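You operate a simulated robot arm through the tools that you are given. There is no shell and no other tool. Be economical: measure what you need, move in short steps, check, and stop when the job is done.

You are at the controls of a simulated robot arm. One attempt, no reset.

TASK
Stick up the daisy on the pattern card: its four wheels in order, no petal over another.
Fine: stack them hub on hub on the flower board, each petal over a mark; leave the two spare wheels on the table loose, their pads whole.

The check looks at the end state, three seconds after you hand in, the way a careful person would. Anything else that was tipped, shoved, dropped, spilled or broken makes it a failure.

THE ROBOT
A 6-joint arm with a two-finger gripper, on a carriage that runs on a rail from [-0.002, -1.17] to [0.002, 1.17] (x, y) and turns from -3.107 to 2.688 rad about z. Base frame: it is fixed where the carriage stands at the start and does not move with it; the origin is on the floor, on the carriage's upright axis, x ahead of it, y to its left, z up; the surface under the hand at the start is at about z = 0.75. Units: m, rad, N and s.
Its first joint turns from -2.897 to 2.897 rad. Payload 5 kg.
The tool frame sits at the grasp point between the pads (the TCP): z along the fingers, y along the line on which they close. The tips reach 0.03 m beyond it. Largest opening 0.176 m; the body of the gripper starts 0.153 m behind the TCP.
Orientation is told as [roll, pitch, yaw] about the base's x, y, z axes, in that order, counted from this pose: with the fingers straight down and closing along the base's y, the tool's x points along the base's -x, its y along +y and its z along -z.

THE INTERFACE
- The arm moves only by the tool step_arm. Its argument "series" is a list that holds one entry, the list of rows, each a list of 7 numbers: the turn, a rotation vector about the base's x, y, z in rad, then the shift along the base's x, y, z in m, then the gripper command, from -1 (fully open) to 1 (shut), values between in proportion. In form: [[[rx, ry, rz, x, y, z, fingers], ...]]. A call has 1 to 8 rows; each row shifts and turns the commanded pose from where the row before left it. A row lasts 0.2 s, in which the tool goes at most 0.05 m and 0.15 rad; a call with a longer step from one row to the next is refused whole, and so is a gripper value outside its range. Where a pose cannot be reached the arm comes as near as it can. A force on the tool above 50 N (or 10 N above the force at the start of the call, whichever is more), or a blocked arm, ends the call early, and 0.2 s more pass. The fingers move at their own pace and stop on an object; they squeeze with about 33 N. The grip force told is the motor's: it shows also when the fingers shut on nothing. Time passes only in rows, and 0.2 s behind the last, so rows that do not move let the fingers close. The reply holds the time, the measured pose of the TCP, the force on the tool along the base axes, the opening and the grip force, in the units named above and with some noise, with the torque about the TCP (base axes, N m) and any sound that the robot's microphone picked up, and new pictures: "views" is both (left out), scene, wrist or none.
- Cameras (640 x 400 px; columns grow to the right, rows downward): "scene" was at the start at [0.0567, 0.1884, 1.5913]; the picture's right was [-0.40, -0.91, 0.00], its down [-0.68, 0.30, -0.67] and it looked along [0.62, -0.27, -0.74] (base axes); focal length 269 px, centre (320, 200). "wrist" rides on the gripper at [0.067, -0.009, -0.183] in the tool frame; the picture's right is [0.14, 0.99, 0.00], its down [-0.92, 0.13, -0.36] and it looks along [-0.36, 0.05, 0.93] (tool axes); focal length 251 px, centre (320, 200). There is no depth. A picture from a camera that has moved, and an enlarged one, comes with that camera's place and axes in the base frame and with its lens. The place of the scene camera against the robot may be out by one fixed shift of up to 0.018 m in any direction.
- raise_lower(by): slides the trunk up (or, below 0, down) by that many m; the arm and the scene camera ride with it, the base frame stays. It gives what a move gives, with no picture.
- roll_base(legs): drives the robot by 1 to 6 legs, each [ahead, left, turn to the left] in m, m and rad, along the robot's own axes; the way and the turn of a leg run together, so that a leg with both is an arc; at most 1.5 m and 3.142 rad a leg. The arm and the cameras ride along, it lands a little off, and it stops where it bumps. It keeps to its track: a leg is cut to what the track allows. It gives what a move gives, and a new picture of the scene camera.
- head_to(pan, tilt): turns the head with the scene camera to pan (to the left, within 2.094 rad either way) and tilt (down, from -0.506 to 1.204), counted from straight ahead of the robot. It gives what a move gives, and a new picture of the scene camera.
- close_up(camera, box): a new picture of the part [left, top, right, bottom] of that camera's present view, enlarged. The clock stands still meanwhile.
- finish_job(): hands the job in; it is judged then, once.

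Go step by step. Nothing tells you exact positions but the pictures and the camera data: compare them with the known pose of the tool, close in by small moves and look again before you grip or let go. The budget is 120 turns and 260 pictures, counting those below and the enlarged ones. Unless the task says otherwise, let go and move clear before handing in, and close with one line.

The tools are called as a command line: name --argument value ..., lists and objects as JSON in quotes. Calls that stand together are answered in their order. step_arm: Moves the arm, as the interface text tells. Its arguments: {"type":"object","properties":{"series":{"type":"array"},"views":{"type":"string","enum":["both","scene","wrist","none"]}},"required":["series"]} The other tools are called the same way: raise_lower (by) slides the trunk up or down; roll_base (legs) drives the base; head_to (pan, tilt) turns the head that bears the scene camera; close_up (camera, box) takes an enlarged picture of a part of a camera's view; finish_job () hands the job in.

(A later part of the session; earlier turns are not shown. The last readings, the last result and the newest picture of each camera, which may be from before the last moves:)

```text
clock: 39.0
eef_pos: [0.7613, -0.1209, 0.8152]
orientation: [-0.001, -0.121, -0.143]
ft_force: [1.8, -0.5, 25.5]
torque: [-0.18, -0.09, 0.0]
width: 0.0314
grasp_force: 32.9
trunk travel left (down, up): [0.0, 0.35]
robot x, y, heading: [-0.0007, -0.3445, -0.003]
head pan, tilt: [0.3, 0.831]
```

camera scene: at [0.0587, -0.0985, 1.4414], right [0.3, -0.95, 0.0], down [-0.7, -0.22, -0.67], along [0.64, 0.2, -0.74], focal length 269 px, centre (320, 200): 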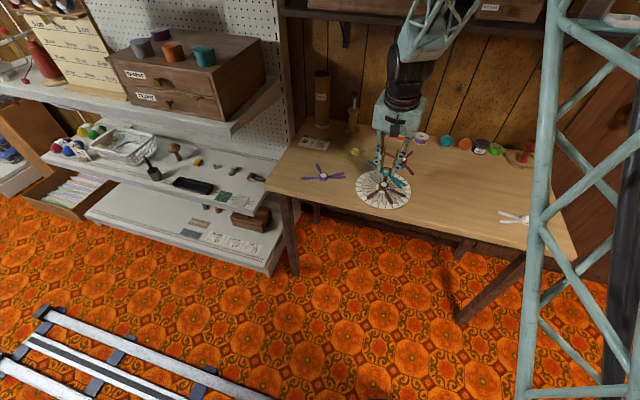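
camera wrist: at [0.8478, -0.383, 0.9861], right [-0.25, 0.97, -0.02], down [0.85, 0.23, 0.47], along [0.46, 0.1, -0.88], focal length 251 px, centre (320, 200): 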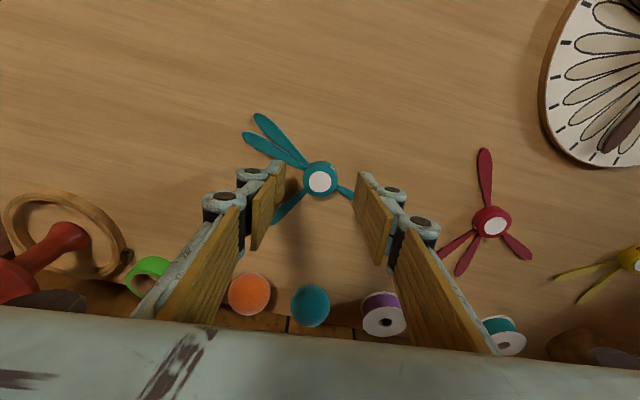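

step_arm --series '[[[0, 0, 0, 0, 0, -0.0007, 1], [0, 0, 0, 0, 0, 0, 1], [0, 0, 0, 0, 0, 0, 1]]]' --views "none"

step_arm --series '[[[0, 0, 0, 0, 0, 0.002, 1], [0, 0, 0, 0, 0, 0, 0.4], [0, 0, 0, 0, 0, 0, 0.4], [0, 0, 0, -0.003, 0, 0.03, 0.4], [0, 0, 0, -0.004, 0, 0.04, 0.4], [0, 0, 0, 0, 0, 0, 0.4]]]' --views "scene"

close_up --camera "wrist" --box '[200, 50, 440, 230]'

close_up --camera "scene" --box '[352, 158, 416, 208]'

```text
clock: 39.8
eef_pos: [0.7612, -0.1207, 0.8141]
orientation: [0.0, -0.122, -0.144]
ft_force: [2.1, 1.2, 44.6]
torque: [-0.07, -0.28, 0.02]
width: 0.0314
grasp_force: 33.4
trunk travel left (down, up): [0.0, 0.35]
robot x, y, heading: [-0.0016, -0.3418, 0.001]
head pan, tilt: [0.3, 0.831]
```

```text
clock: 41.2
eef_pos: [0.7525, -0.1245, 0.8862]
orientation: [-0.001, -0.12, -0.144]
ft_force: [-1.2, -1.3, 0.7]
torque: [0.0, -0.12, -0.02]
width: 0.0528
grasp_force: 0.0
trunk travel left (down, up): [0.0, 0.35]
robot x, y, heading: [-0.0025, -0.3422, -0.006]
head pan, tilt: [0.3, 0.831]
camera scene: at [0.0579, -0.0986, 1.4414], right [0.3, -0.95, 0.0], down [-0.7, -0.22, -0.67], along [0.64, 0.2, -0.74], focal length 269 px, centre (320, 200)
```

scene: 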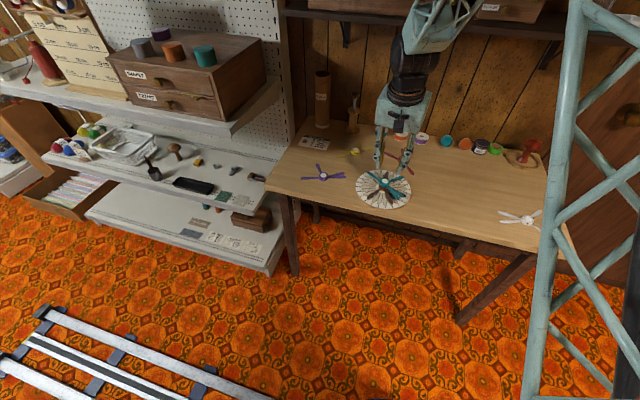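

```text
2.22 times, centred on (320, 140) of wrist
camera zoom: at [0.6642, -0.1196, 1.059], right [0.01, 1.0, -0.02], down [0.88, 0.0, 0.47], along [0.47, -0.02, -0.88], focal length 559 px, centre (320, 333)
```

zoom: 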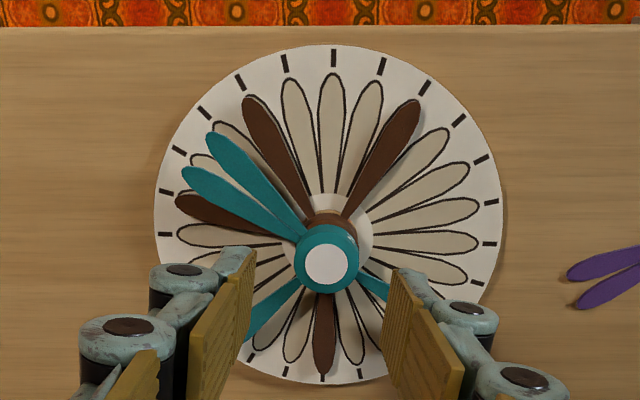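

```text
8.00 times, centred on (384, 183) of scene
camera zoom: at [0.0579, -0.0986, 1.4414], right [0.3, -0.95, 0.0], down [-0.7, -0.22, -0.67], along [0.64, 0.2, -0.74], focal length 2153 px, centre (-192, 336)
```

zoom: 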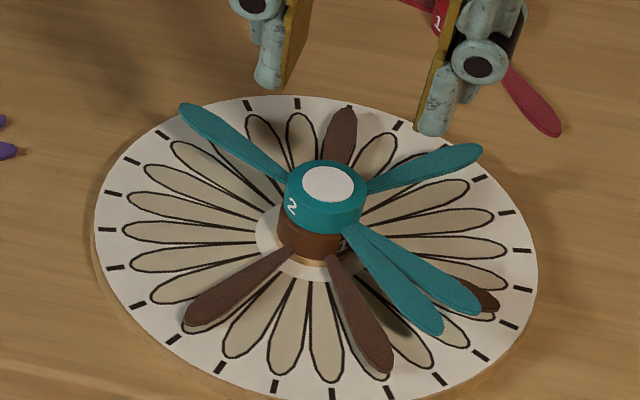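

Teal sits well on brown. Now remove the tilt and go over to the white wheel (2 calls).

step_arm --series '[[[0.0057, 0.0393, 0, 0, -0.02, 0, 0.3], [0.0057, 0.0393, 0, 0, -0.02, 0, 0.3], [0.0057, 0.0393, 0, 0.003, -0.04, 0, 0.3], [0, 0, -0.054, 0.001, -0.045, 0, 0.3], [0, 0, -0.054, 0.001, -0.045, 0, 0.3], [0, 0, -0.054, 0.001, -0.045, 0, 0.3], [0, 0, -0.054, 0, -0.045, 0, 0.3], [0, 0, -0.054, 0, -0.045, 0, 0.3]]]' --views "none"

step_arm --series '[[[0, 0, -0.054, 0, -0.045, 0, 0.3], [0, 0, 0, 0, -0.045, 0, 0.3], [0, 0, 0, 0, -0.045, 0, 0.3], [0, 0, 0, 0, -0.018, -0.02, 0.3], [0, 0, 0, 0, 0, -0.02, 0.3], [0, 0, 0, 0, 0, 0, 0.3]]]' --views "wrist"

close_up --camera "wrist" --box '[200, 60, 440, 240]'

head_to --pan -0.3 --tilt 0.85

```text
clock: 43.0
eef_pos: [0.7622, -0.4247, 0.8848]
orientation: [-0.003, -0.001, -0.416]
ft_force: [0.2, 0.7, 0.5]
torque: [-0.22, -0.01, 0.03]
width: 0.0616
grasp_force: 0.0
trunk travel left (down, up): [0.0, 0.35]
robot x, y, heading: [0.0015, -0.341, 0.003]
head pan, tilt: [0.3, 0.831]
```

```text
clock: 44.4
eef_pos: [0.7604, -0.5806, 0.8448]
orientation: [-0.001, -0.002, -0.468]
ft_force: [0.7, -0.5, -0.4]
torque: [0.02, 0.01, 0.01]
width: 0.0616
grasp_force: 0.0
trunk travel left (down, up): [0.0, 0.35]
robot x, y, heading: [0.0023, -0.3411, 0.002]
head pan, tilt: [0.3, 0.831]
camera wrist: at [0.6969, -0.5587, 1.0282], right [0.32, 0.95, 0.0], down [0.88, -0.3, 0.36], along [0.34, -0.12, -0.93], focal length 251 px, centre (320, 200)
```

wrist: 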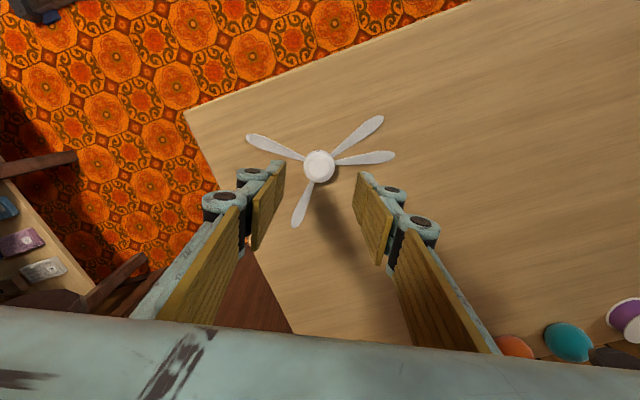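

```text
2.22 times, centred on (320, 150) of wrist
camera zoom: at [0.6969, -0.5587, 1.0282], right [0.32, 0.95, 0.0], down [0.88, -0.3, 0.36], along [0.34, -0.12, -0.93], focal length 559 px, centre (320, 311)
```

zoom: 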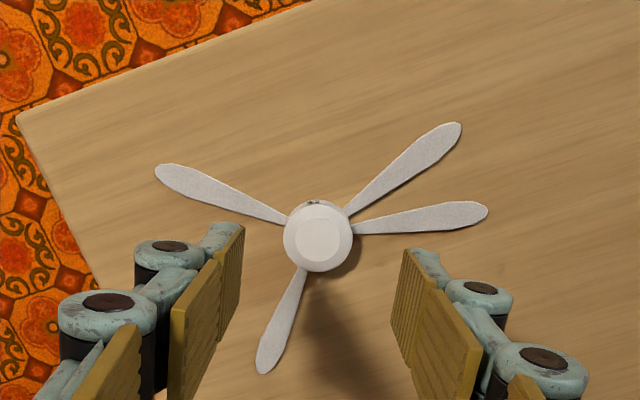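

```text
clock: 45.4
eef_pos: [0.7604, -0.5809, 0.8448]
orientation: [0.001, 0.0, -0.468]
ft_force: [-1.0, 0.1, -0.4]
torque: [-0.02, 0.0, -0.01]
width: 0.0615
grasp_force: 0.1
trunk travel left (down, up): [0.0, 0.35]
robot x, y, heading: [-0.0027, -0.343, 0.003]
head pan, tilt: [-0.3, 0.85]
camera scene: at [0.0578, -0.1449, 1.4398], right [-0.29, -0.96, 0.0], down [-0.72, 0.22, -0.66], along [0.63, -0.19, -0.75], focal length 269 px, centre (320, 200)
```

scene: 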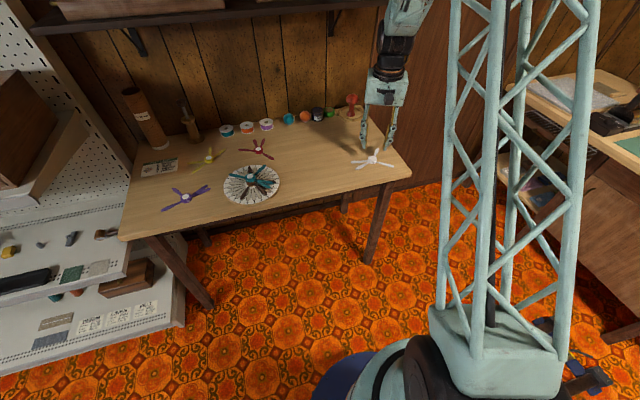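

White hub is 3 mm off; needs a +54.2° turn. Descend around it.

step_arm --series '[[[0, 0, 0, -0.003, 0.001, -0.02, 0.4], [0, 0, 0, 0, 0, -0.02, 0.45], [0, 0, 0, 0, 0, -0.01, 0.5], [0, 0, 0, 0, 0, 0, 0.5], [0, 0, 0, 0, 0, 0, 0.5]]]' --views "none"

close_up --camera "wrist" --box '[240, 110, 400, 210]'

close_up --camera "scene" --box '[350, 135, 400, 175]'

```text
clock: 46.6
eef_pos: [0.7581, -0.5773, 0.7955]
orientation: [0.0, 0.0, -0.468]
ft_force: [-0.5, 0.4, 0.0]
torque: [-0.01, 0.02, 0.02]
width: 0.0442
grasp_force: 0.0
trunk travel left (down, up): [0.0, 0.35]
robot x, y, heading: [-0.0004, -0.339, 0.003]
head pan, tilt: [-0.3, 0.85]
```

```text
4.00 times, centred on (320, 160) of wrist
camera zoom: at [0.6943, -0.5556, 0.9786], right [0.32, 0.95, 0.0], down [0.88, -0.3, 0.36], along [0.34, -0.12, -0.93], focal length 1006 px, centre (320, 360)
```

zoom: 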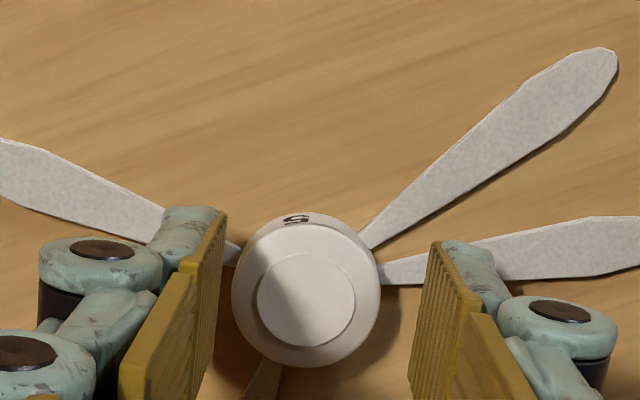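

```text
10.00 times, centred on (375, 155) of scene
camera zoom: at [0.0579, -0.145, 1.4398], right [-0.29, -0.96, 0.0], down [-0.72, 0.22, -0.66], along [0.63, -0.19, -0.75], focal length 2691 px, centre (-230, 650)
```

zoom: 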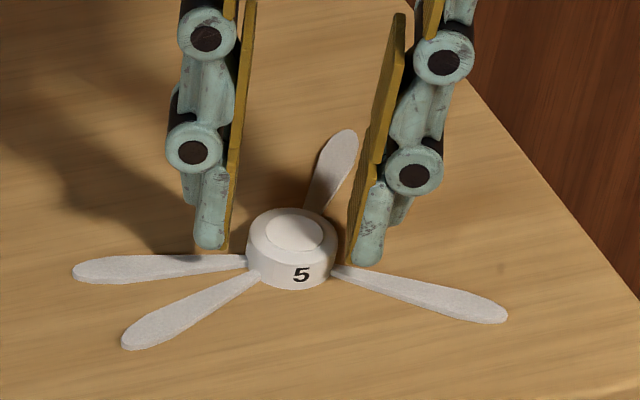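

step_arm --series '[[[0, 0, 0, -0.001, -0.0028, -0.001, 0.5], [0, 0, 0, 0, 0, -0.005, 0.5], [0, 0, 0, 0, 0, 0, 0.55], [0, 0, 0, 0, 0, 0, 0.65], [0, 0, 0, 0, 0, 0, 1], [0, 0, 0, 0, 0, 0, 1]]]' --views "none"

close_up --camera "wrist" --box '[200, 80, 440, 220]'

close_up --camera "scene" --box '[350, 135, 400, 175]'

```text
clock: 48.0
eef_pos: [0.7586, -0.5798, 0.7895]
orientation: [0.0, 0.001, -0.467]
ft_force: [-0.2, -0.3, -0.2]
torque: [-0.03, 0.01, 0.04]
width: 0.0314
grasp_force: 33.5
trunk travel left (down, up): [0.0, 0.35]
robot x, y, heading: [0.0005, -0.343, 0.001]
head pan, tilt: [-0.3, 0.85]
```

```text
2.67 times, centred on (320, 150) of wrist
camera zoom: at [0.6943, -0.5581, 0.9722], right [0.32, 0.95, 0.0], down [0.88, -0.3, 0.36], along [0.34, -0.12, -0.93], focal length 670 px, centre (320, 333)
```

zoom: 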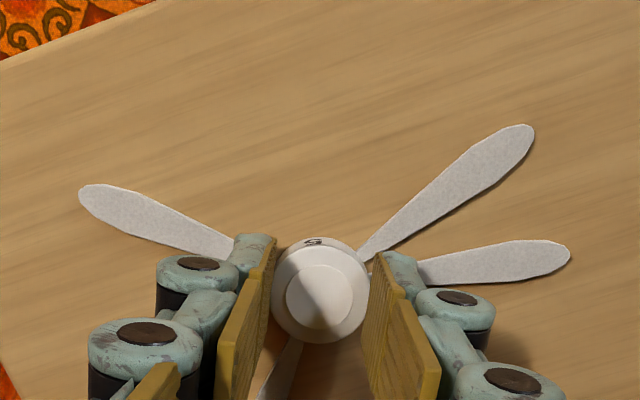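

```text
10.00 times, centred on (375, 155) of scene
camera zoom: at [0.0578, -0.145, 1.4398], right [-0.29, -0.96, 0.0], down [-0.72, 0.22, -0.66], along [0.63, -0.19, -0.75], focal length 2691 px, centre (-230, 650)
```

zoom: 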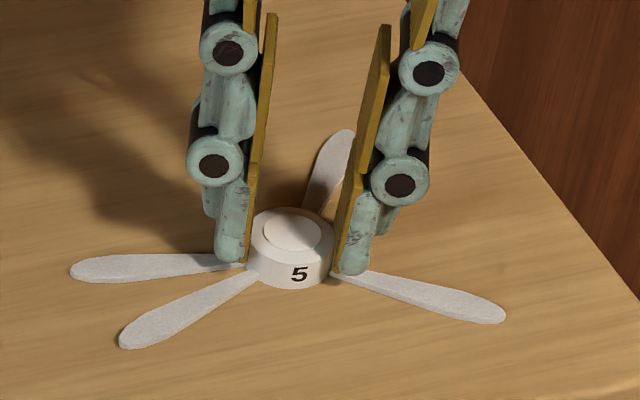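

White is gripped. Lift and carry, turning +54°.

step_arm --series '[[[0, 0, 0, 0, 0, 0.045, 1], [0, 0, 0, 0, 0, 0.045, 1], [0, 0, 0.09, 0.0005, 0.04, 0, 1], [0, 0, 0.09, 0.0005, 0.042, 0, 1], [0, 0, 0.09, 0.0005, 0.042, 0, 1], [0, 0, 0.09, 0.0005, 0.042, 0, 1], [0, 0, 0.09, 0.0005, 0.042, 0, 1], [0, 0, 0.09, 0.0005, 0.042, 0, 1]]]' --views "none"

step_arm --series '[[[0, 0, 0.09, 0.0005, 0.042, 0, 1], [0, 0, 0.09, 0.0005, 0.042, 0, 1], [0, 0, 0.09, 0.0005, 0.042, 0, 1], [0, 0, 0.09, 0.0005, 0.042, 0, 1], [0, 0, 0.046, 0.0005, 0.04, 0, 1], [0, 0, 0, 0, 0, -0.01, 1], [0, 0, 0, 0, 0, 0, 1]]]' --views "scene"

close_up --camera "wrist" --box '[200, 50, 440, 230]'

close_up --camera "scene" --box '[215, 150, 285, 205]'

```text
clock: 49.8
eef_pos: [0.7618, -0.3313, 0.8785]
orientation: [-0.002, -0.001, 0.075]
ft_force: [0.6, -0.6, -0.2]
torque: [0.17, 0.0, -0.04]
width: 0.0317
grasp_force: 33.4
trunk travel left (down, up): [0.0, 0.35]
robot x, y, heading: [-0.0004, -0.3399, 0.003]
head pan, tilt: [-0.3, 0.85]
```

```text
clock: 51.4
eef_pos: [0.7648, -0.1205, 0.8674]
orientation: [0.0, 0.0, 0.48]
ft_force: [-0.5, 0.3, -0.1]
torque: [0.01, 0.01, -0.01]
width: 0.0317
grasp_force: 32.6
trunk travel left (down, up): [0.0, 0.35]
robot x, y, heading: [-0.0014, -0.3392, 0.002]
head pan, tilt: [-0.3, 0.85]
camera scene: at [0.0579, -0.1449, 1.4398], right [-0.29, -0.96, 0.0], down [-0.72, 0.22, -0.66], along [0.63, -0.19, -0.75], focal length 269 px, centre (320, 200)
```

scene: 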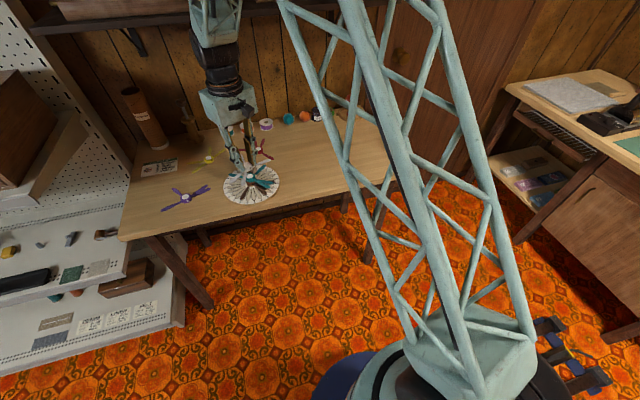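

```text
2.22 times, centred on (320, 140) of wrist
camera zoom: at [0.71, -0.1601, 1.0508], right [-0.58, 0.81, 0.0], down [0.76, 0.54, 0.36], along [0.3, 0.21, -0.93], focal length 559 px, centre (320, 333)
```

zoom: 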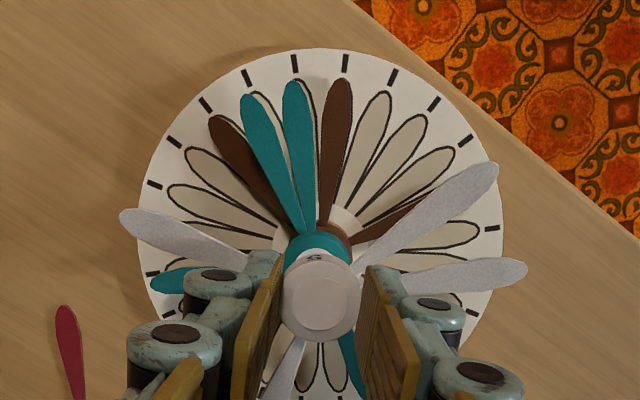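

```text
7.27 times, centred on (250, 178) of scene
camera zoom: at [0.0579, -0.1449, 1.4398], right [-0.29, -0.96, 0.0], down [-0.72, 0.22, -0.66], along [0.63, -0.19, -0.75], focal length 1957 px, centre (829, 364)
```

zoom: 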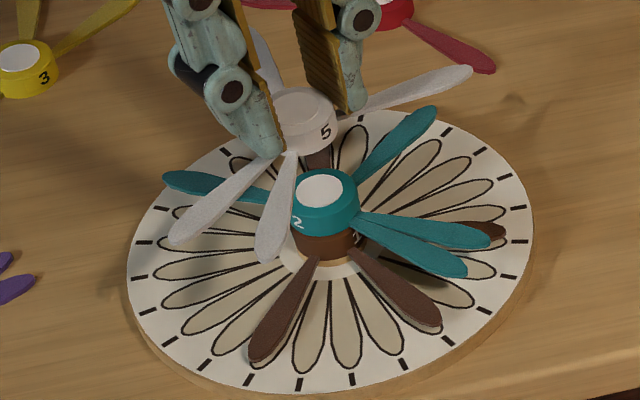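

step_arm --series '[[[0, 0, 0, 0, 0, -0.01, 1], [0, 0, 0, 0, 0, -0.01, 1], [0, 0, 0, 0, 0, 0, 1], [0, 0, 0, 0, 0, 0, 1]]]' --views "none"

close_up --camera "wrist" --box '[200, 50, 440, 230]'

close_up --camera "scene" --box '[230, 160, 270, 190]'

```text
clock: 52.4
eef_pos: [0.7635, -0.1232, 0.8464]
orientation: [0.0, -0.001, 0.481]
ft_force: [1.0, -0.4, -1.0]
torque: [0.03, 0.01, 0.01]
width: 0.0317
grasp_force: 32.6
trunk travel left (down, up): [0.0, 0.35]
robot x, y, heading: [0.0035, -0.343, 0.003]
head pan, tilt: [-0.3, 0.85]
```

```text
2.22 times, centred on (320, 140) of wrist
camera zoom: at [0.7086, -0.1627, 1.0307], right [-0.58, 0.81, 0.0], down [0.76, 0.54, 0.36], along [0.3, 0.21, -0.93], focal length 559 px, centre (320, 333)
```

zoom: 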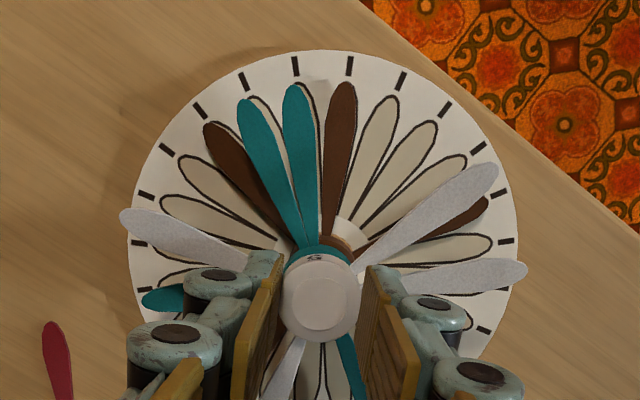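

```text
13.33 times, centred on (250, 175) of scene
camera zoom: at [0.0579, -0.145, 1.4398], right [-0.29, -0.96, 0.0], down [-0.72, 0.22, -0.66], along [0.63, -0.19, -0.75], focal length 3588 px, centre (1253, 533)
```

zoom: 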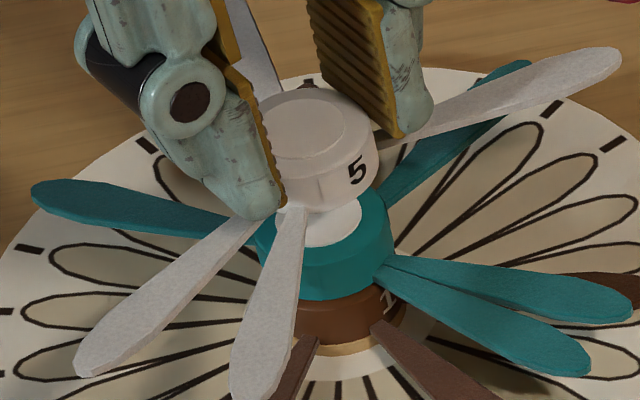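

step_arm --series '[[[0, 0, 0, 0.002, 0.003, 0, 1], [0, 0, 0, 0, 0, -0.008, 1], [0, 0, 0, 0, 0, 0, 1], [0, 0, 0, 0, 0, 0, 1]]]' --views "none"

close_up --camera "wrist" --box '[200, 50, 440, 230]'

close_up --camera "scene" --box '[230, 160, 270, 190]'

```text
clock: 53.4
eef_pos: [0.7655, -0.1208, 0.84]
orientation: [0.0, 0.002, 0.48]
ft_force: [0.2, 0.2, -0.3]
torque: [-0.02, -0.01, 0.0]
width: 0.0316
grasp_force: 32.6
trunk travel left (down, up): [0.0, 0.35]
robot x, y, heading: [-0.0012, -0.3431, -0.002]
head pan, tilt: [-0.3, 0.85]
```

```text
2.22 times, centred on (320, 140) of wrist
camera zoom: at [0.7107, -0.1588, 1.0228], right [-0.58, 0.81, 0.0], down [0.76, 0.54, 0.36], along [0.3, 0.21, -0.93], focal length 559 px, centre (320, 333)
```

zoom: 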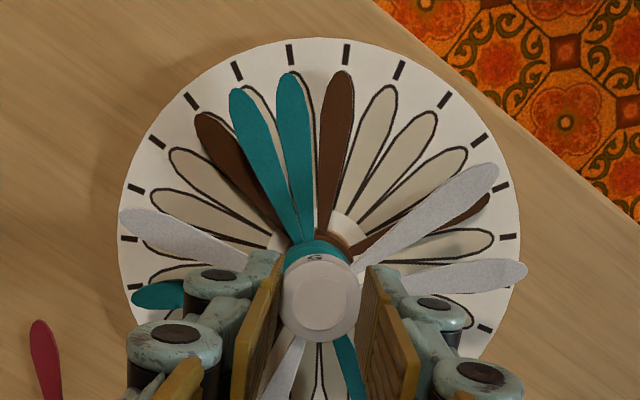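

```text
13.33 times, centred on (250, 175) of scene
camera zoom: at [0.0579, -0.145, 1.4398], right [-0.29, -0.96, 0.0], down [-0.72, 0.22, -0.66], along [0.63, -0.19, -0.75], focal length 3588 px, centre (1253, 533)
```

zoom: 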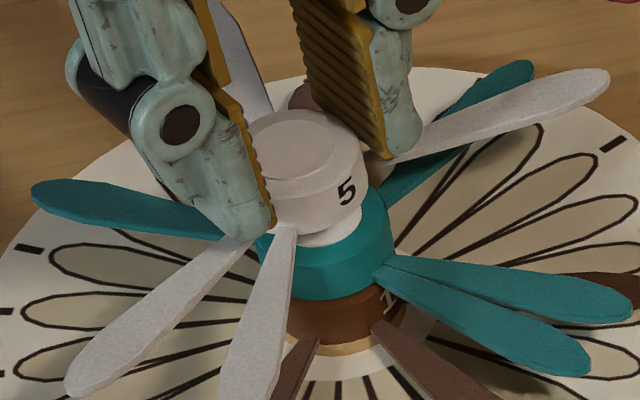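

close_up --camera "scene" --box '[240, 163, 260, 183]'

close_up --camera "wrist" --box '[290, 140, 350, 200]'

```text
16.00 times, centred on (250, 173) of scene
camera zoom: at [0.0579, -0.145, 1.4398], right [-0.29, -0.96, 0.0], down [-0.72, 0.22, -0.66], along [0.63, -0.19, -0.75], focal length 4305 px, centre (1440, 632)
```

zoom: 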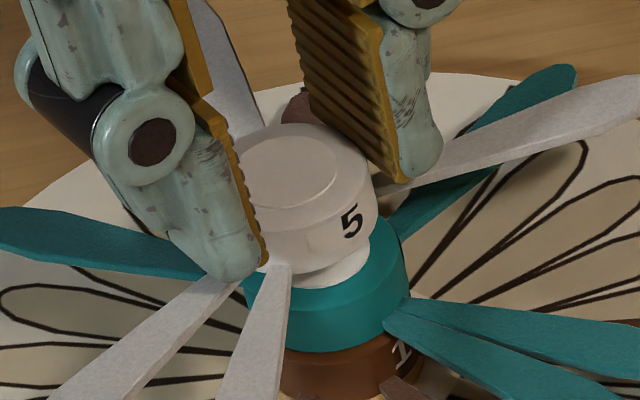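

```text
6.67 times, centred on (320, 170) of wrist
camera zoom: at [0.7107, -0.1588, 1.0228], right [-0.58, 0.81, 0.0], down [0.76, 0.54, 0.36], along [0.3, 0.21, -0.93], focal length 1676 px, centre (320, 400)
```

zoom: 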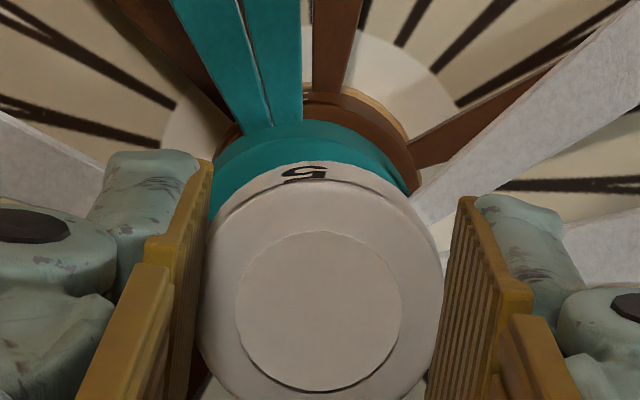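

step_arm --series '[[[0, 0, 0, 0.001, -0.0022, 0, 1], [0, 0, 0, 0, 0, -0.004, 1], [0, 0, 0, 0, 0, 0, 1], [0, 0, 0, 0, 0, 0, 1]]]' --views "none"

close_up --camera "scene" --box '[240, 163, 260, 183]'

close_up --camera "wrist" --box '[270, 110, 370, 190]'

```text
clock: 54.4
eef_pos: [0.7676, -0.1226, 0.8372]
orientation: [0.0, 0.0, 0.48]
ft_force: [0.7, 0.2, -0.5]
torque: [0.02, 0.02, -0.01]
width: 0.0316
grasp_force: 33.4
trunk travel left (down, up): [0.0, 0.35]
robot x, y, heading: [-0.0035, -0.3439, 0.002]
head pan, tilt: [-0.3, 0.85]
```

```text
16.00 times, centred on (250, 173) of scene
camera zoom: at [0.0579, -0.145, 1.4398], right [-0.29, -0.96, 0.0], down [-0.72, 0.22, -0.66], along [0.63, -0.19, -0.75], focal length 4305 px, centre (1440, 632)
```

zoom: 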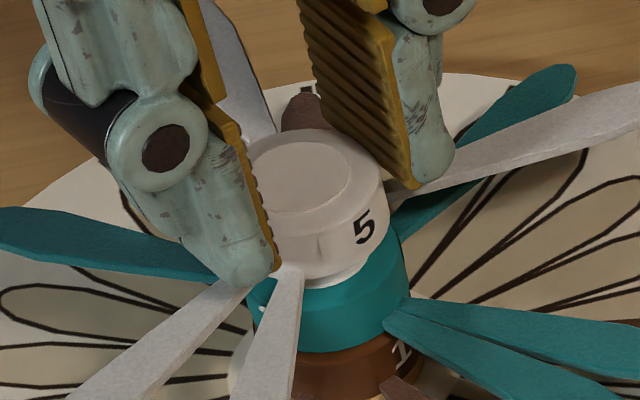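

```text
5.00 times, centred on (320, 150) of wrist
camera zoom: at [0.7119, -0.1609, 1.0195], right [-0.58, 0.81, 0.0], down [0.76, 0.54, 0.36], along [0.3, 0.21, -0.93], focal length 1257 px, centre (320, 450)
```

zoom: 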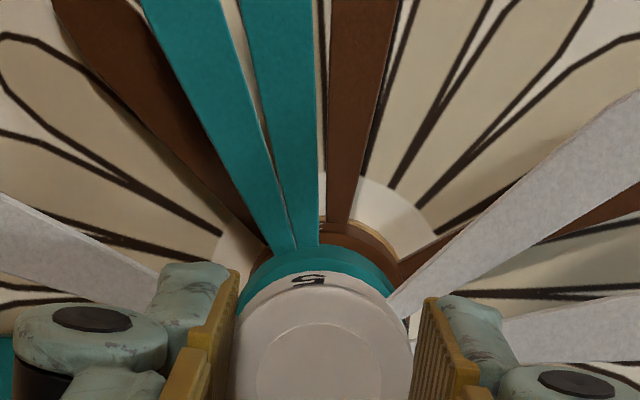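

Now aligned per scene projection. Lower further.

step_arm --series '[[[0, 0, 0, 0, 0, -0.002, 1], [0, 0, 0, 0, 0, -0.002, 1], [0, 0, 0, 0, 0, 0, 1], [0, 0, 0, 0, 0, 0, 1]]]' --views "none"

close_up --camera "scene" --box '[240, 163, 260, 183]'

close_up --camera "wrist" --box '[200, 50, 440, 230]'

```text
clock: 55.4
eef_pos: [0.7666, -0.1214, 0.8328]
orientation: [-0.001, 0.0, 0.48]
ft_force: [0.0, 0.2, -1.1]
torque: [0.04, 0.02, 0.03]
width: 0.0316
grasp_force: 32.6
trunk travel left (down, up): [0.0, 0.35]
robot x, y, heading: [0.0017, -0.3453, 0.001]
head pan, tilt: [-0.3, 0.85]
```

```text
16.00 times, centred on (250, 173) of scene
camera zoom: at [0.0578, -0.145, 1.4398], right [-0.29, -0.96, 0.0], down [-0.72, 0.22, -0.66], along [0.63, -0.19, -0.75], focal length 4305 px, centre (1440, 632)
```

zoom: 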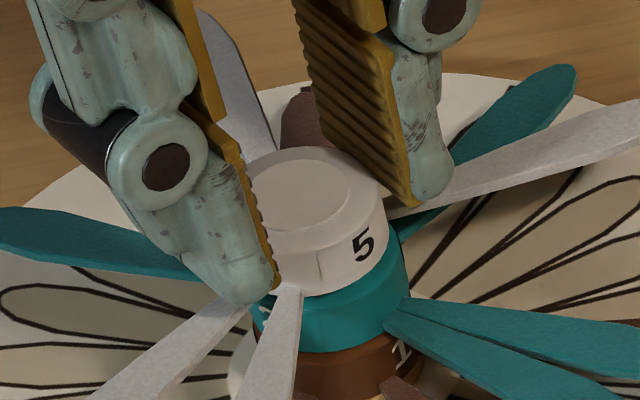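

```text
2.22 times, centred on (320, 140) of wrist
camera zoom: at [0.7116, -0.1599, 1.015], right [-0.58, 0.81, 0.0], down [0.76, 0.54, 0.36], along [0.3, 0.21, -0.93], focal length 559 px, centre (320, 333)
```

zoom: 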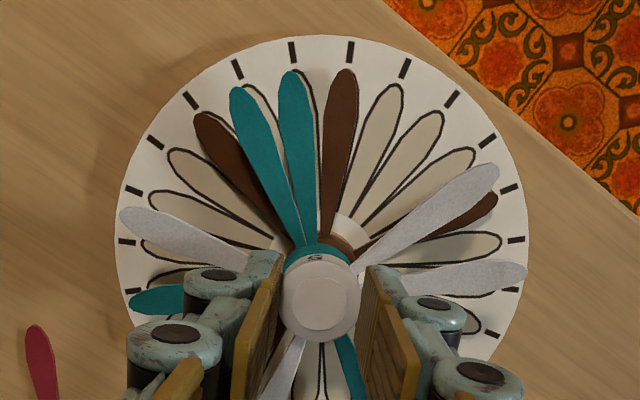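

step_arm --series '[[[0, 0, 0, 0, -0.0008, -0.0015, 1], [0, 0, 0, 0, 0, -0.0015, 1], [0, 0, 0, 0, 0, 0, 1], [0, 0, 0, 0, 0, 0, 1]]]' --views "none"

close_up --camera "scene" --box '[240, 163, 260, 183]'

```text
clock: 56.4
eef_pos: [0.7656, -0.1224, 0.83]
orientation: [-0.001, -0.001, 0.48]
ft_force: [0.4, 0.4, 0.0]
torque: [0.02, -0.01, -0.01]
width: 0.0313
grasp_force: 33.3
trunk travel left (down, up): [0.0, 0.35]
robot x, y, heading: [-0.0028, -0.3432, 0.0]
head pan, tilt: [-0.3, 0.85]
```

```text
16.00 times, centred on (250, 173) of scene
camera zoom: at [0.0578, -0.145, 1.4398], right [-0.29, -0.96, 0.0], down [-0.72, 0.22, -0.66], along [0.63, -0.19, -0.75], focal length 4305 px, centre (1440, 632)
```

zoom: 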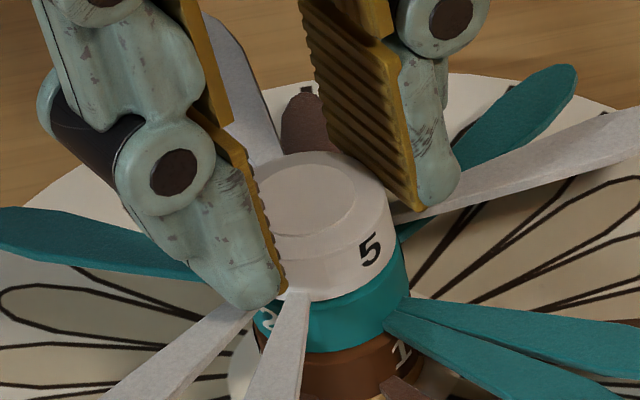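

step_arm --series '[[[0, 0, 0, 0, 0, -0.0015, 1], [0, 0, 0, 0, 0, -0.001, 1], [0, 0, 0, 0, 0, 0, 1]]]' --views "none"

```text
clock: 57.2
eef_pos: [0.7669, -0.1221, 0.8289]
orientation: [-0.003, -0.003, 0.479]
ft_force: [1.4, 0.9, 21.7]
torque: [-0.03, 0.0, -0.02]
width: 0.0317
grasp_force: 33.2
trunk travel left (down, up): [0.0, 0.35]
robot x, y, heading: [-0.0006, -0.34, 0.005]
head pan, tilt: [-0.3, 0.85]
```

step_arm --series '[[[0, 0, 0, 0, 0, -0.0009, 1], [0, 0, 0, 0, 0, 0, 1], [0, 0, 0, 0, 0, 0, 1]]]' --views "none"

step_arm --series '[[[0, 0, 0, 0, 0, 0.002, 1], [0, 0, 0, 0, 0, 0, 0.4], [0, 0, 0, 0, 0, 0, 0.4], [0, 0, 0, 0, 0, 0.03, 0.4], [0, 0, 0, 0, 0, 0.045, 0.4], [0, 0, 0, 0, 0, 0.02, 0.4], [0, 0, 0, 0, 0, 0, 0.4]]]' --views "none"

close_up --camera "wrist" --box '[200, 50, 440, 230]'

close_up --camera "scene" --box '[180, 140, 290, 215]'

```text
clock: 58.0
eef_pos: [0.7661, -0.1227, 0.8274]
orientation: [-0.003, -0.004, 0.48]
ft_force: [2.4, 0.1, 40.3]
torque: [-0.04, -0.13, 0.02]
width: 0.0316
grasp_force: 33.1
trunk travel left (down, up): [0.0, 0.35]
robot x, y, heading: [-0.0003, -0.3406, 0.007]
head pan, tilt: [-0.3, 0.85]
```

```text
clock: 59.6
eef_pos: [0.7654, -0.1262, 0.9234]
orientation: [-0.003, 0.0, 0.481]
ft_force: [0.0, 0.8, 0.9]
torque: [0.01, -0.09, 0.02]
width: 0.0528
grasp_force: 0.0
trunk travel left (down, up): [0.0, 0.35]
robot x, y, heading: [-0.0001, -0.3402, -0.001]
head pan, tilt: [-0.3, 0.85]
```

```text
2.22 times, centred on (320, 140) of wrist
camera zoom: at [0.7102, -0.1638, 1.1068], right [-0.58, 0.81, 0.0], down [0.76, 0.54, 0.36], along [0.3, 0.21, -0.93], focal length 559 px, centre (320, 333)
```

zoom: 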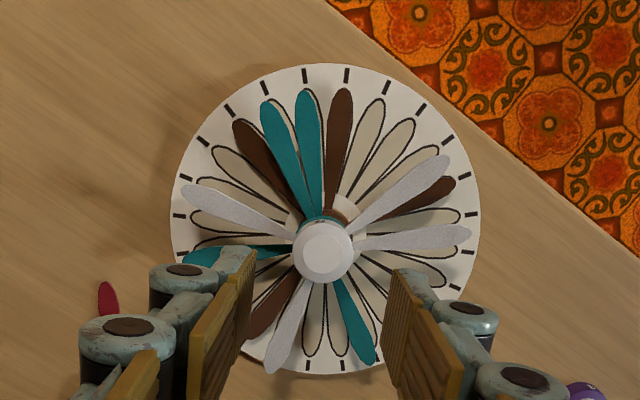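

```text
5.33 times, centred on (235, 178) of scene
camera zoom: at [0.0574, -0.145, 1.4398], right [-0.29, -0.96, 0.0], down [-0.72, 0.22, -0.66], along [0.63, -0.19, -0.75], focal length 1435 px, centre (773, 320)
```

zoom: 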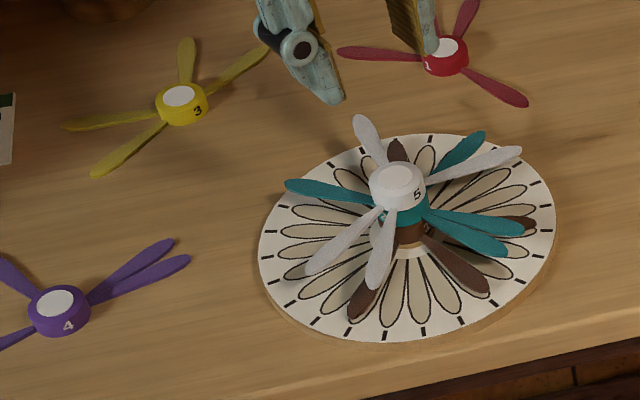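

White is seated nicely. Now drive left for the yellow wheel (first pull the arm a little right and turn the hand).

step_arm --series '[[[0, 0, -0.09, 0, -0.025, 0.01, 0.3], [0, 0, -0.09, 0, -0.025, 0.01, 0.3], [0, 0, -0.09, 0, -0.025, 0.01, 0.3], [0, 0, -0.09, 0, -0.025, 0.01, 0.3], [0, 0, 0, 0, 0, 0, 0.3]]]' --views "none"

roll_base --legs '[[0, 0.3, 0]]'

```text
clock: 60.8
eef_pos: [0.7669, -0.2234, 0.9644]
orientation: [0.0, 0.001, 0.119]
ft_force: [0.8, -0.2, -1.0]
torque: [0.08, -0.01, -0.01]
width: 0.0616
grasp_force: 0.0
trunk travel left (down, up): [0.0, 0.35]
robot x, y, heading: [0.0003, -0.3397, -0.002]
head pan, tilt: [-0.3, 0.85]
```

```text
clock: 63.0
eef_pos: [0.7673, 0.0825, 0.9643]
orientation: [0.0, 0.002, 0.118]
ft_force: [-0.7, -0.1, 0.6]
torque: [0.03, 0.02, 0.02]
width: 0.0618
grasp_force: 0.0
trunk travel left (down, up): [0.0, 0.35]
robot x, y, heading: [-0.0024, -0.0332, -0.003]
head pan, tilt: [-0.3, 0.85]
camera scene: at [0.059, 0.1623, 1.4398], right [-0.3, -0.96, 0.0], down [-0.72, 0.22, -0.66], along [0.63, -0.2, -0.75], focal length 269 px, centre (320, 200)
```

scene: 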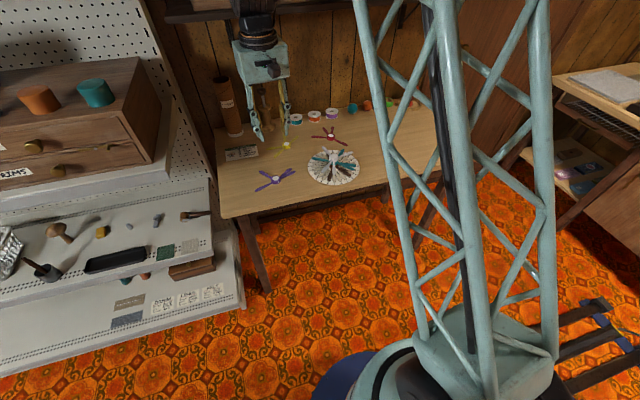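

step_arm --series '[[[0.007, -0.06, 0, 0.029, -0.0124, -0.02, 0.3], [0.007, -0.06, 0, 0.029, -0.0124, -0.022, 0.3], [0, 0, 0, 0.029, -0.0124, -0.022, 0.3], [0, 0, 0, 0.029, -0.0124, -0.022, 0.3], [0, 0, 0, 0.029, -0.0124, -0.022, 0.3], [0, 0, 0, 0, 0, 0, 0.3]]]' --views "both"

close_up --camera "wrist" --box '[200, 60, 440, 240]'

```text
clock: 64.4
eef_pos: [0.9118, 0.0238, 0.854]
orientation: [0.0, -0.12, 0.115]
ft_force: [0.3, 0.2, -0.9]
torque: [0.01, 0.05, -0.02]
width: 0.0615
grasp_force: 0.0
trunk travel left (down, up): [0.0, 0.35]
robot x, y, heading: [0.0047, -0.0309, 0.002]
head pan, tilt: [-0.3, 0.85]
camera scene: at [0.0597, 0.1623, 1.4398], right [-0.3, -0.96, 0.0], down [-0.72, 0.22, -0.66], along [0.63, -0.2, -0.75], focal length 269 px, centre (320, 200)
camera wrist: at [0.826, 0.0044, 1.0272], right [-0.25, 0.97, -0.02], down [0.85, 0.23, 0.47], along [0.46, 0.1, -0.88], focal length 251 px, centre (320, 200)
```

scene: 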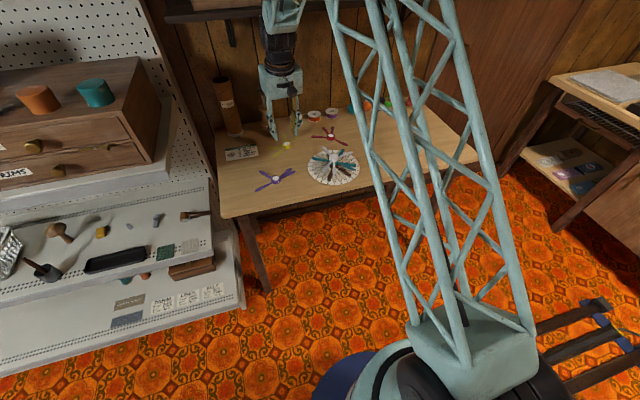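
wrist: 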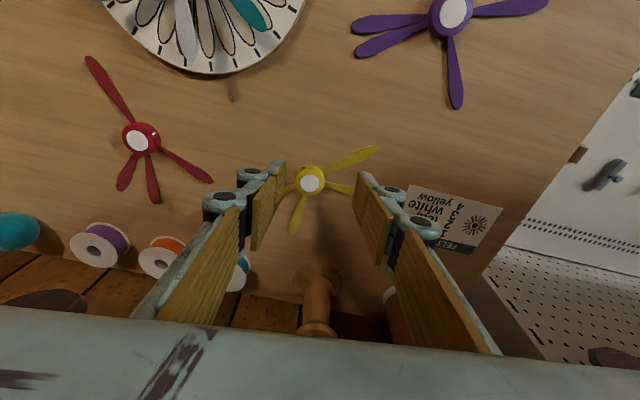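

```text
2.22 times, centred on (320, 150) of wrist
camera zoom: at [0.826, 0.0044, 1.0272], right [-0.25, 0.97, -0.02], down [0.85, 0.23, 0.47], along [0.46, 0.1, -0.88], focal length 559 px, centre (320, 311)
```

zoom: 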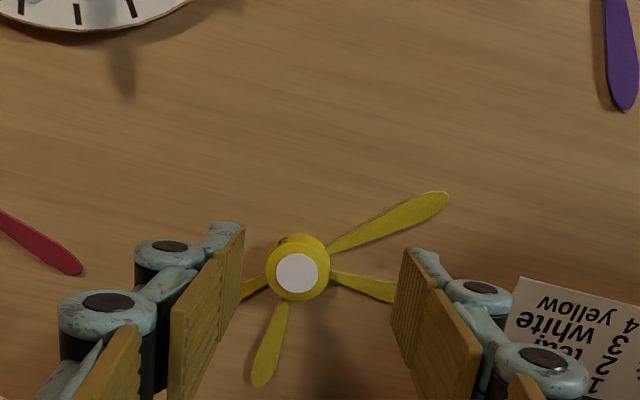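

step_arm --series '[[[0, 0, 0, 0.0143, -0.0025, -0.021, 0.3], [0, 0, 0, 0.0143, -0.0025, -0.021, 0.35], [0, 0, 0, 0, 0, 0, 0.4], [0, 0, 0, 0, 0, 0, 0.4]]]' --views "none"

close_up --camera "wrist" --box '[240, 110, 400, 210]'

close_up --camera "scene" --box '[255, 80, 315, 165]'

```text
clock: 65.4
eef_pos: [0.9411, 0.0169, 0.8135]
orientation: [0.001, -0.121, 0.117]
ft_force: [-0.4, -0.1, -0.6]
torque: [-0.03, 0.04, 0.0]
width: 0.053
grasp_force: 0.2
trunk travel left (down, up): [0.0, 0.35]
robot x, y, heading: [0.0005, -0.0343, -0.005]
head pan, tilt: [-0.3, 0.85]
```

```text
4.00 times, centred on (320, 160) of wrist
camera zoom: at [0.8544, -0.0021, 0.9865], right [-0.25, 0.97, -0.02], down [0.85, 0.23, 0.47], along [0.46, 0.1, -0.88], focal length 1006 px, centre (320, 360)
```

zoom: 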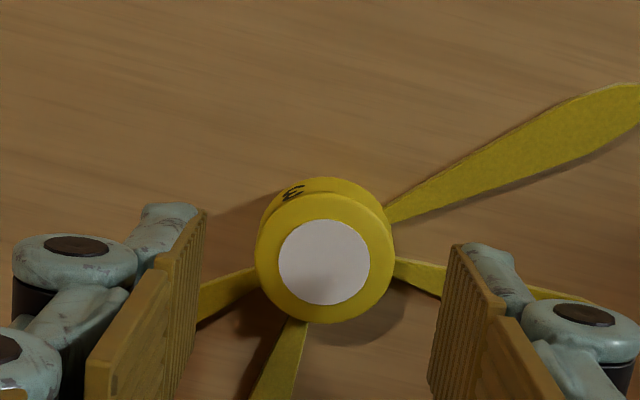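

```text
4.71 times, centred on (285, 122) of scene
camera zoom: at [0.0592, 0.1623, 1.4398], right [-0.3, -0.96, 0.0], down [-0.72, 0.22, -0.66], along [0.63, -0.2, -0.75], focal length 1266 px, centre (485, 565)
```

zoom: 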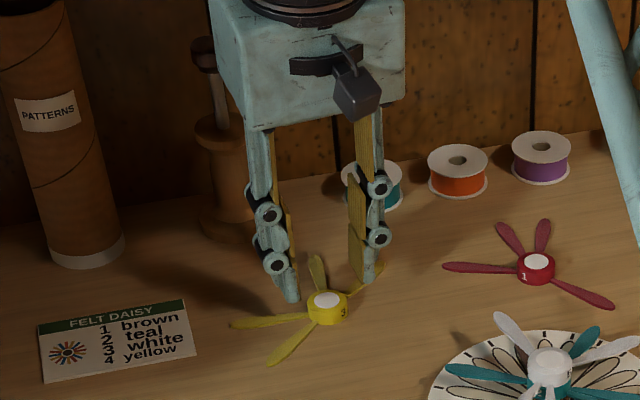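

step_arm --series '[[[0, 0, 0, 0.001, 0.001, -0.012, 0.45], [0, 0, 0, 0, 0, -0.01, 0.5], [0, 0, 0, 0, 0, 0, 0.5], [0, 0, 0, 0, 0, 0, 0.5]]]' --views "none"

close_up --camera "wrist" --box '[240, 110, 400, 210]'

close_up --camera "scene" --box '[270, 130, 300, 155]'

```text
clock: 66.4
eef_pos: [0.9404, 0.0166, 0.7917]
orientation: [0.001, -0.119, 0.116]
ft_force: [0.3, 0.8, -0.7]
torque: [0.0, 0.0, 0.0]
width: 0.0439
grasp_force: 0.0
trunk travel left (down, up): [0.0, 0.35]
robot x, y, heading: [0.0022, -0.034, -0.005]
head pan, tilt: [-0.3, 0.85]
```

```text
4.00 times, centred on (320, 160) of wrist
camera zoom: at [0.8543, -0.0023, 0.9651], right [-0.25, 0.97, -0.02], down [0.85, 0.23, 0.47], along [0.46, 0.1, -0.88], focal length 1006 px, centre (320, 360)
```

zoom: 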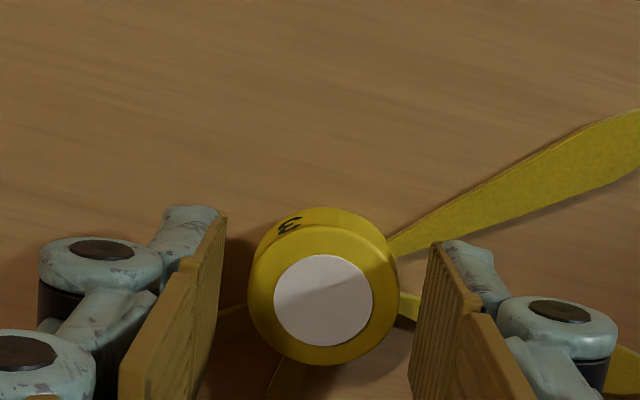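

```text
16.00 times, centred on (285, 142) of scene
camera zoom: at [0.0591, 0.1623, 1.4398], right [-0.3, -0.96, 0.0], down [-0.72, 0.22, -0.66], along [0.63, -0.2, -0.75], focal length 4305 px, centre (880, 1120)
```

zoom: 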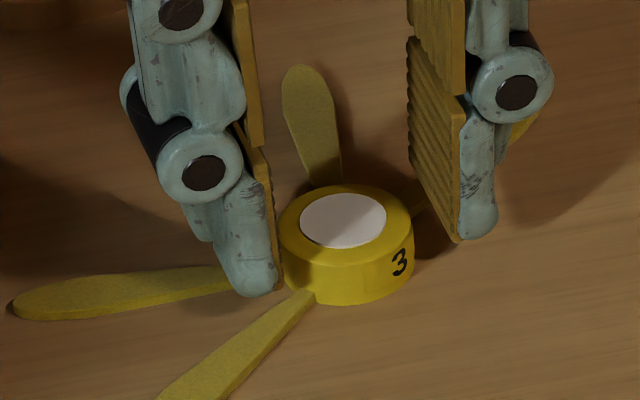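

Centred. Lower 2 mm more and close.

step_arm --series '[[[0, 0, 0, 0, 0.001, -0.002, 0.55], [0, 0, 0, 0, 0, 0, 0.65], [0, 0, 0, 0, 0, 0, 1], [0, 0, 0, 0, 0, 0, 1]]]' --views "none"

close_up --camera "scene" --box '[265, 125, 305, 160]'

close_up --camera "wrist" --box '[200, 60, 440, 240]'

```text
clock: 67.4
eef_pos: [0.9413, 0.0182, 0.7898]
orientation: [0.0, -0.121, 0.117]
ft_force: [-0.2, -0.9, -1.3]
torque: [0.01, 0.01, 0.0]
width: 0.0318
grasp_force: 32.6
trunk travel left (down, up): [0.0, 0.35]
robot x, y, heading: [-0.0028, -0.0354, 0.001]
head pan, tilt: [-0.3, 0.85]
```

```text
11.43 times, centred on (285, 142) of scene
camera zoom: at [0.059, 0.1623, 1.4398], right [-0.3, -0.96, 0.0], down [-0.72, 0.22, -0.66], along [0.63, -0.2, -0.75], focal length 3075 px, centre (720, 857)
```

zoom: 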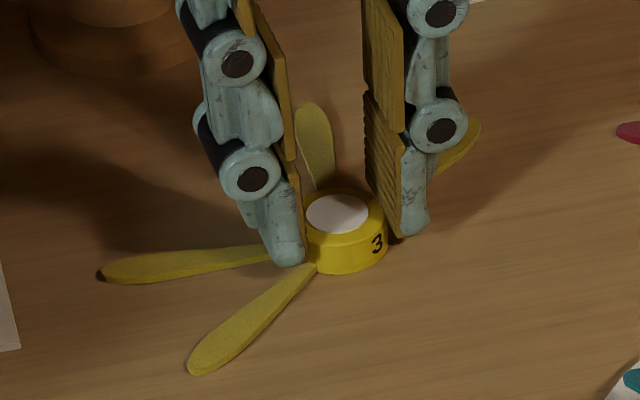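

```text
2.22 times, centred on (320, 150) of wrist
camera zoom: at [0.855, -0.0016, 0.963], right [-0.25, 0.97, -0.02], down [0.85, 0.23, 0.47], along [0.46, 0.1, -0.88], focal length 559 px, centre (320, 311)
```

zoom: 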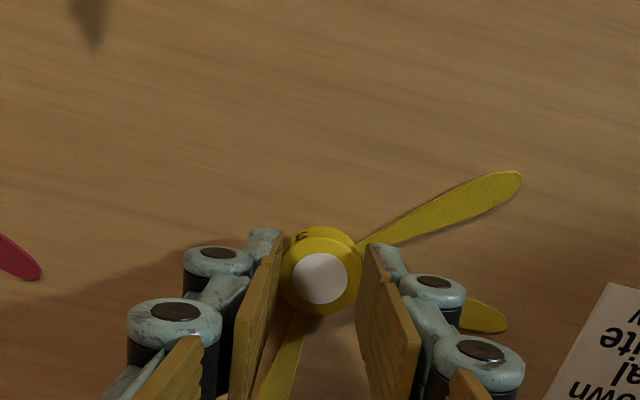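

step_arm --series '[[[0, 0, 0, -0.003, 0, 0.045, 1], [0, 0, 0, -0.006, 0, 0.045, 1], [0, 0, -0.047, -0.034, -0.028, 0.005, 1], [0, 0, -0.047, -0.034, -0.028, 0, 1], [0, 0, -0.047, -0.034, -0.028, 0, 1], [0, 0, -0.047, -0.034, -0.028, 0, 1], [0, 0, -0.046, -0.034, -0.028, 0, 1], [0, 0, 0, 0, 0, 0, 1]]]' --views "none"

head_to --pan -0.1 --tilt 0.85

close_up --camera "wrist" --box '[200, 50, 440, 230]'

```text
clock: 69.2
eef_pos: [0.7639, -0.1253, 0.8899]
orientation: [0.001, -0.121, -0.119]
ft_force: [-1.3, 0.7, 0.5]
torque: [0.04, -0.05, -0.02]
width: 0.0315
grasp_force: 33.0
trunk travel left (down, up): [0.0, 0.35]
robot x, y, heading: [-0.0004, -0.0345, 0.001]
head pan, tilt: [-0.3, 0.85]
```

```text
clock: 69.9
eef_pos: [0.7641, -0.1254, 0.8898]
orientation: [0.002, -0.122, -0.117]
ft_force: [0.2, 0.0, -0.3]
torque: [0.01, 0.0, -0.01]
width: 0.0315
grasp_force: 32.8
trunk travel left (down, up): [0.0, 0.35]
robot x, y, heading: [-0.0025, -0.0339, -0.0]
head pan, tilt: [-0.099, 0.85]
camera scene: at [0.0621, 0.1777, 1.4398], right [-0.1, -0.99, 0.0], down [-0.75, 0.08, -0.66], along [0.66, -0.07, -0.75], focal length 269 px, centre (320, 200)
```

scene: 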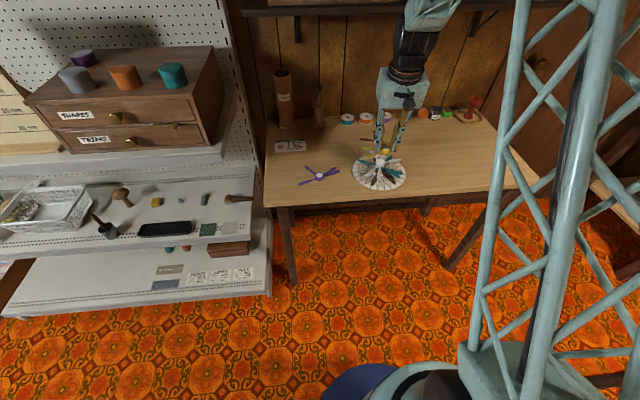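

```text
2.22 times, centred on (320, 140) of wrist
camera zoom: at [0.6761, -0.1234, 1.0628], right [-0.02, 1.0, -0.02], down [0.88, 0.03, 0.47], along [0.47, -0.01, -0.88], focal length 559 px, centre (320, 333)
```

zoom: 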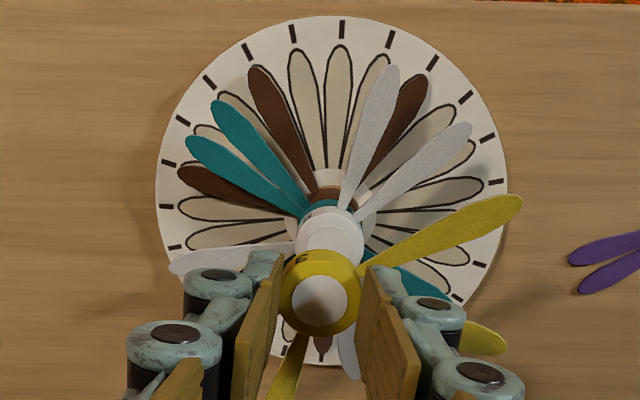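

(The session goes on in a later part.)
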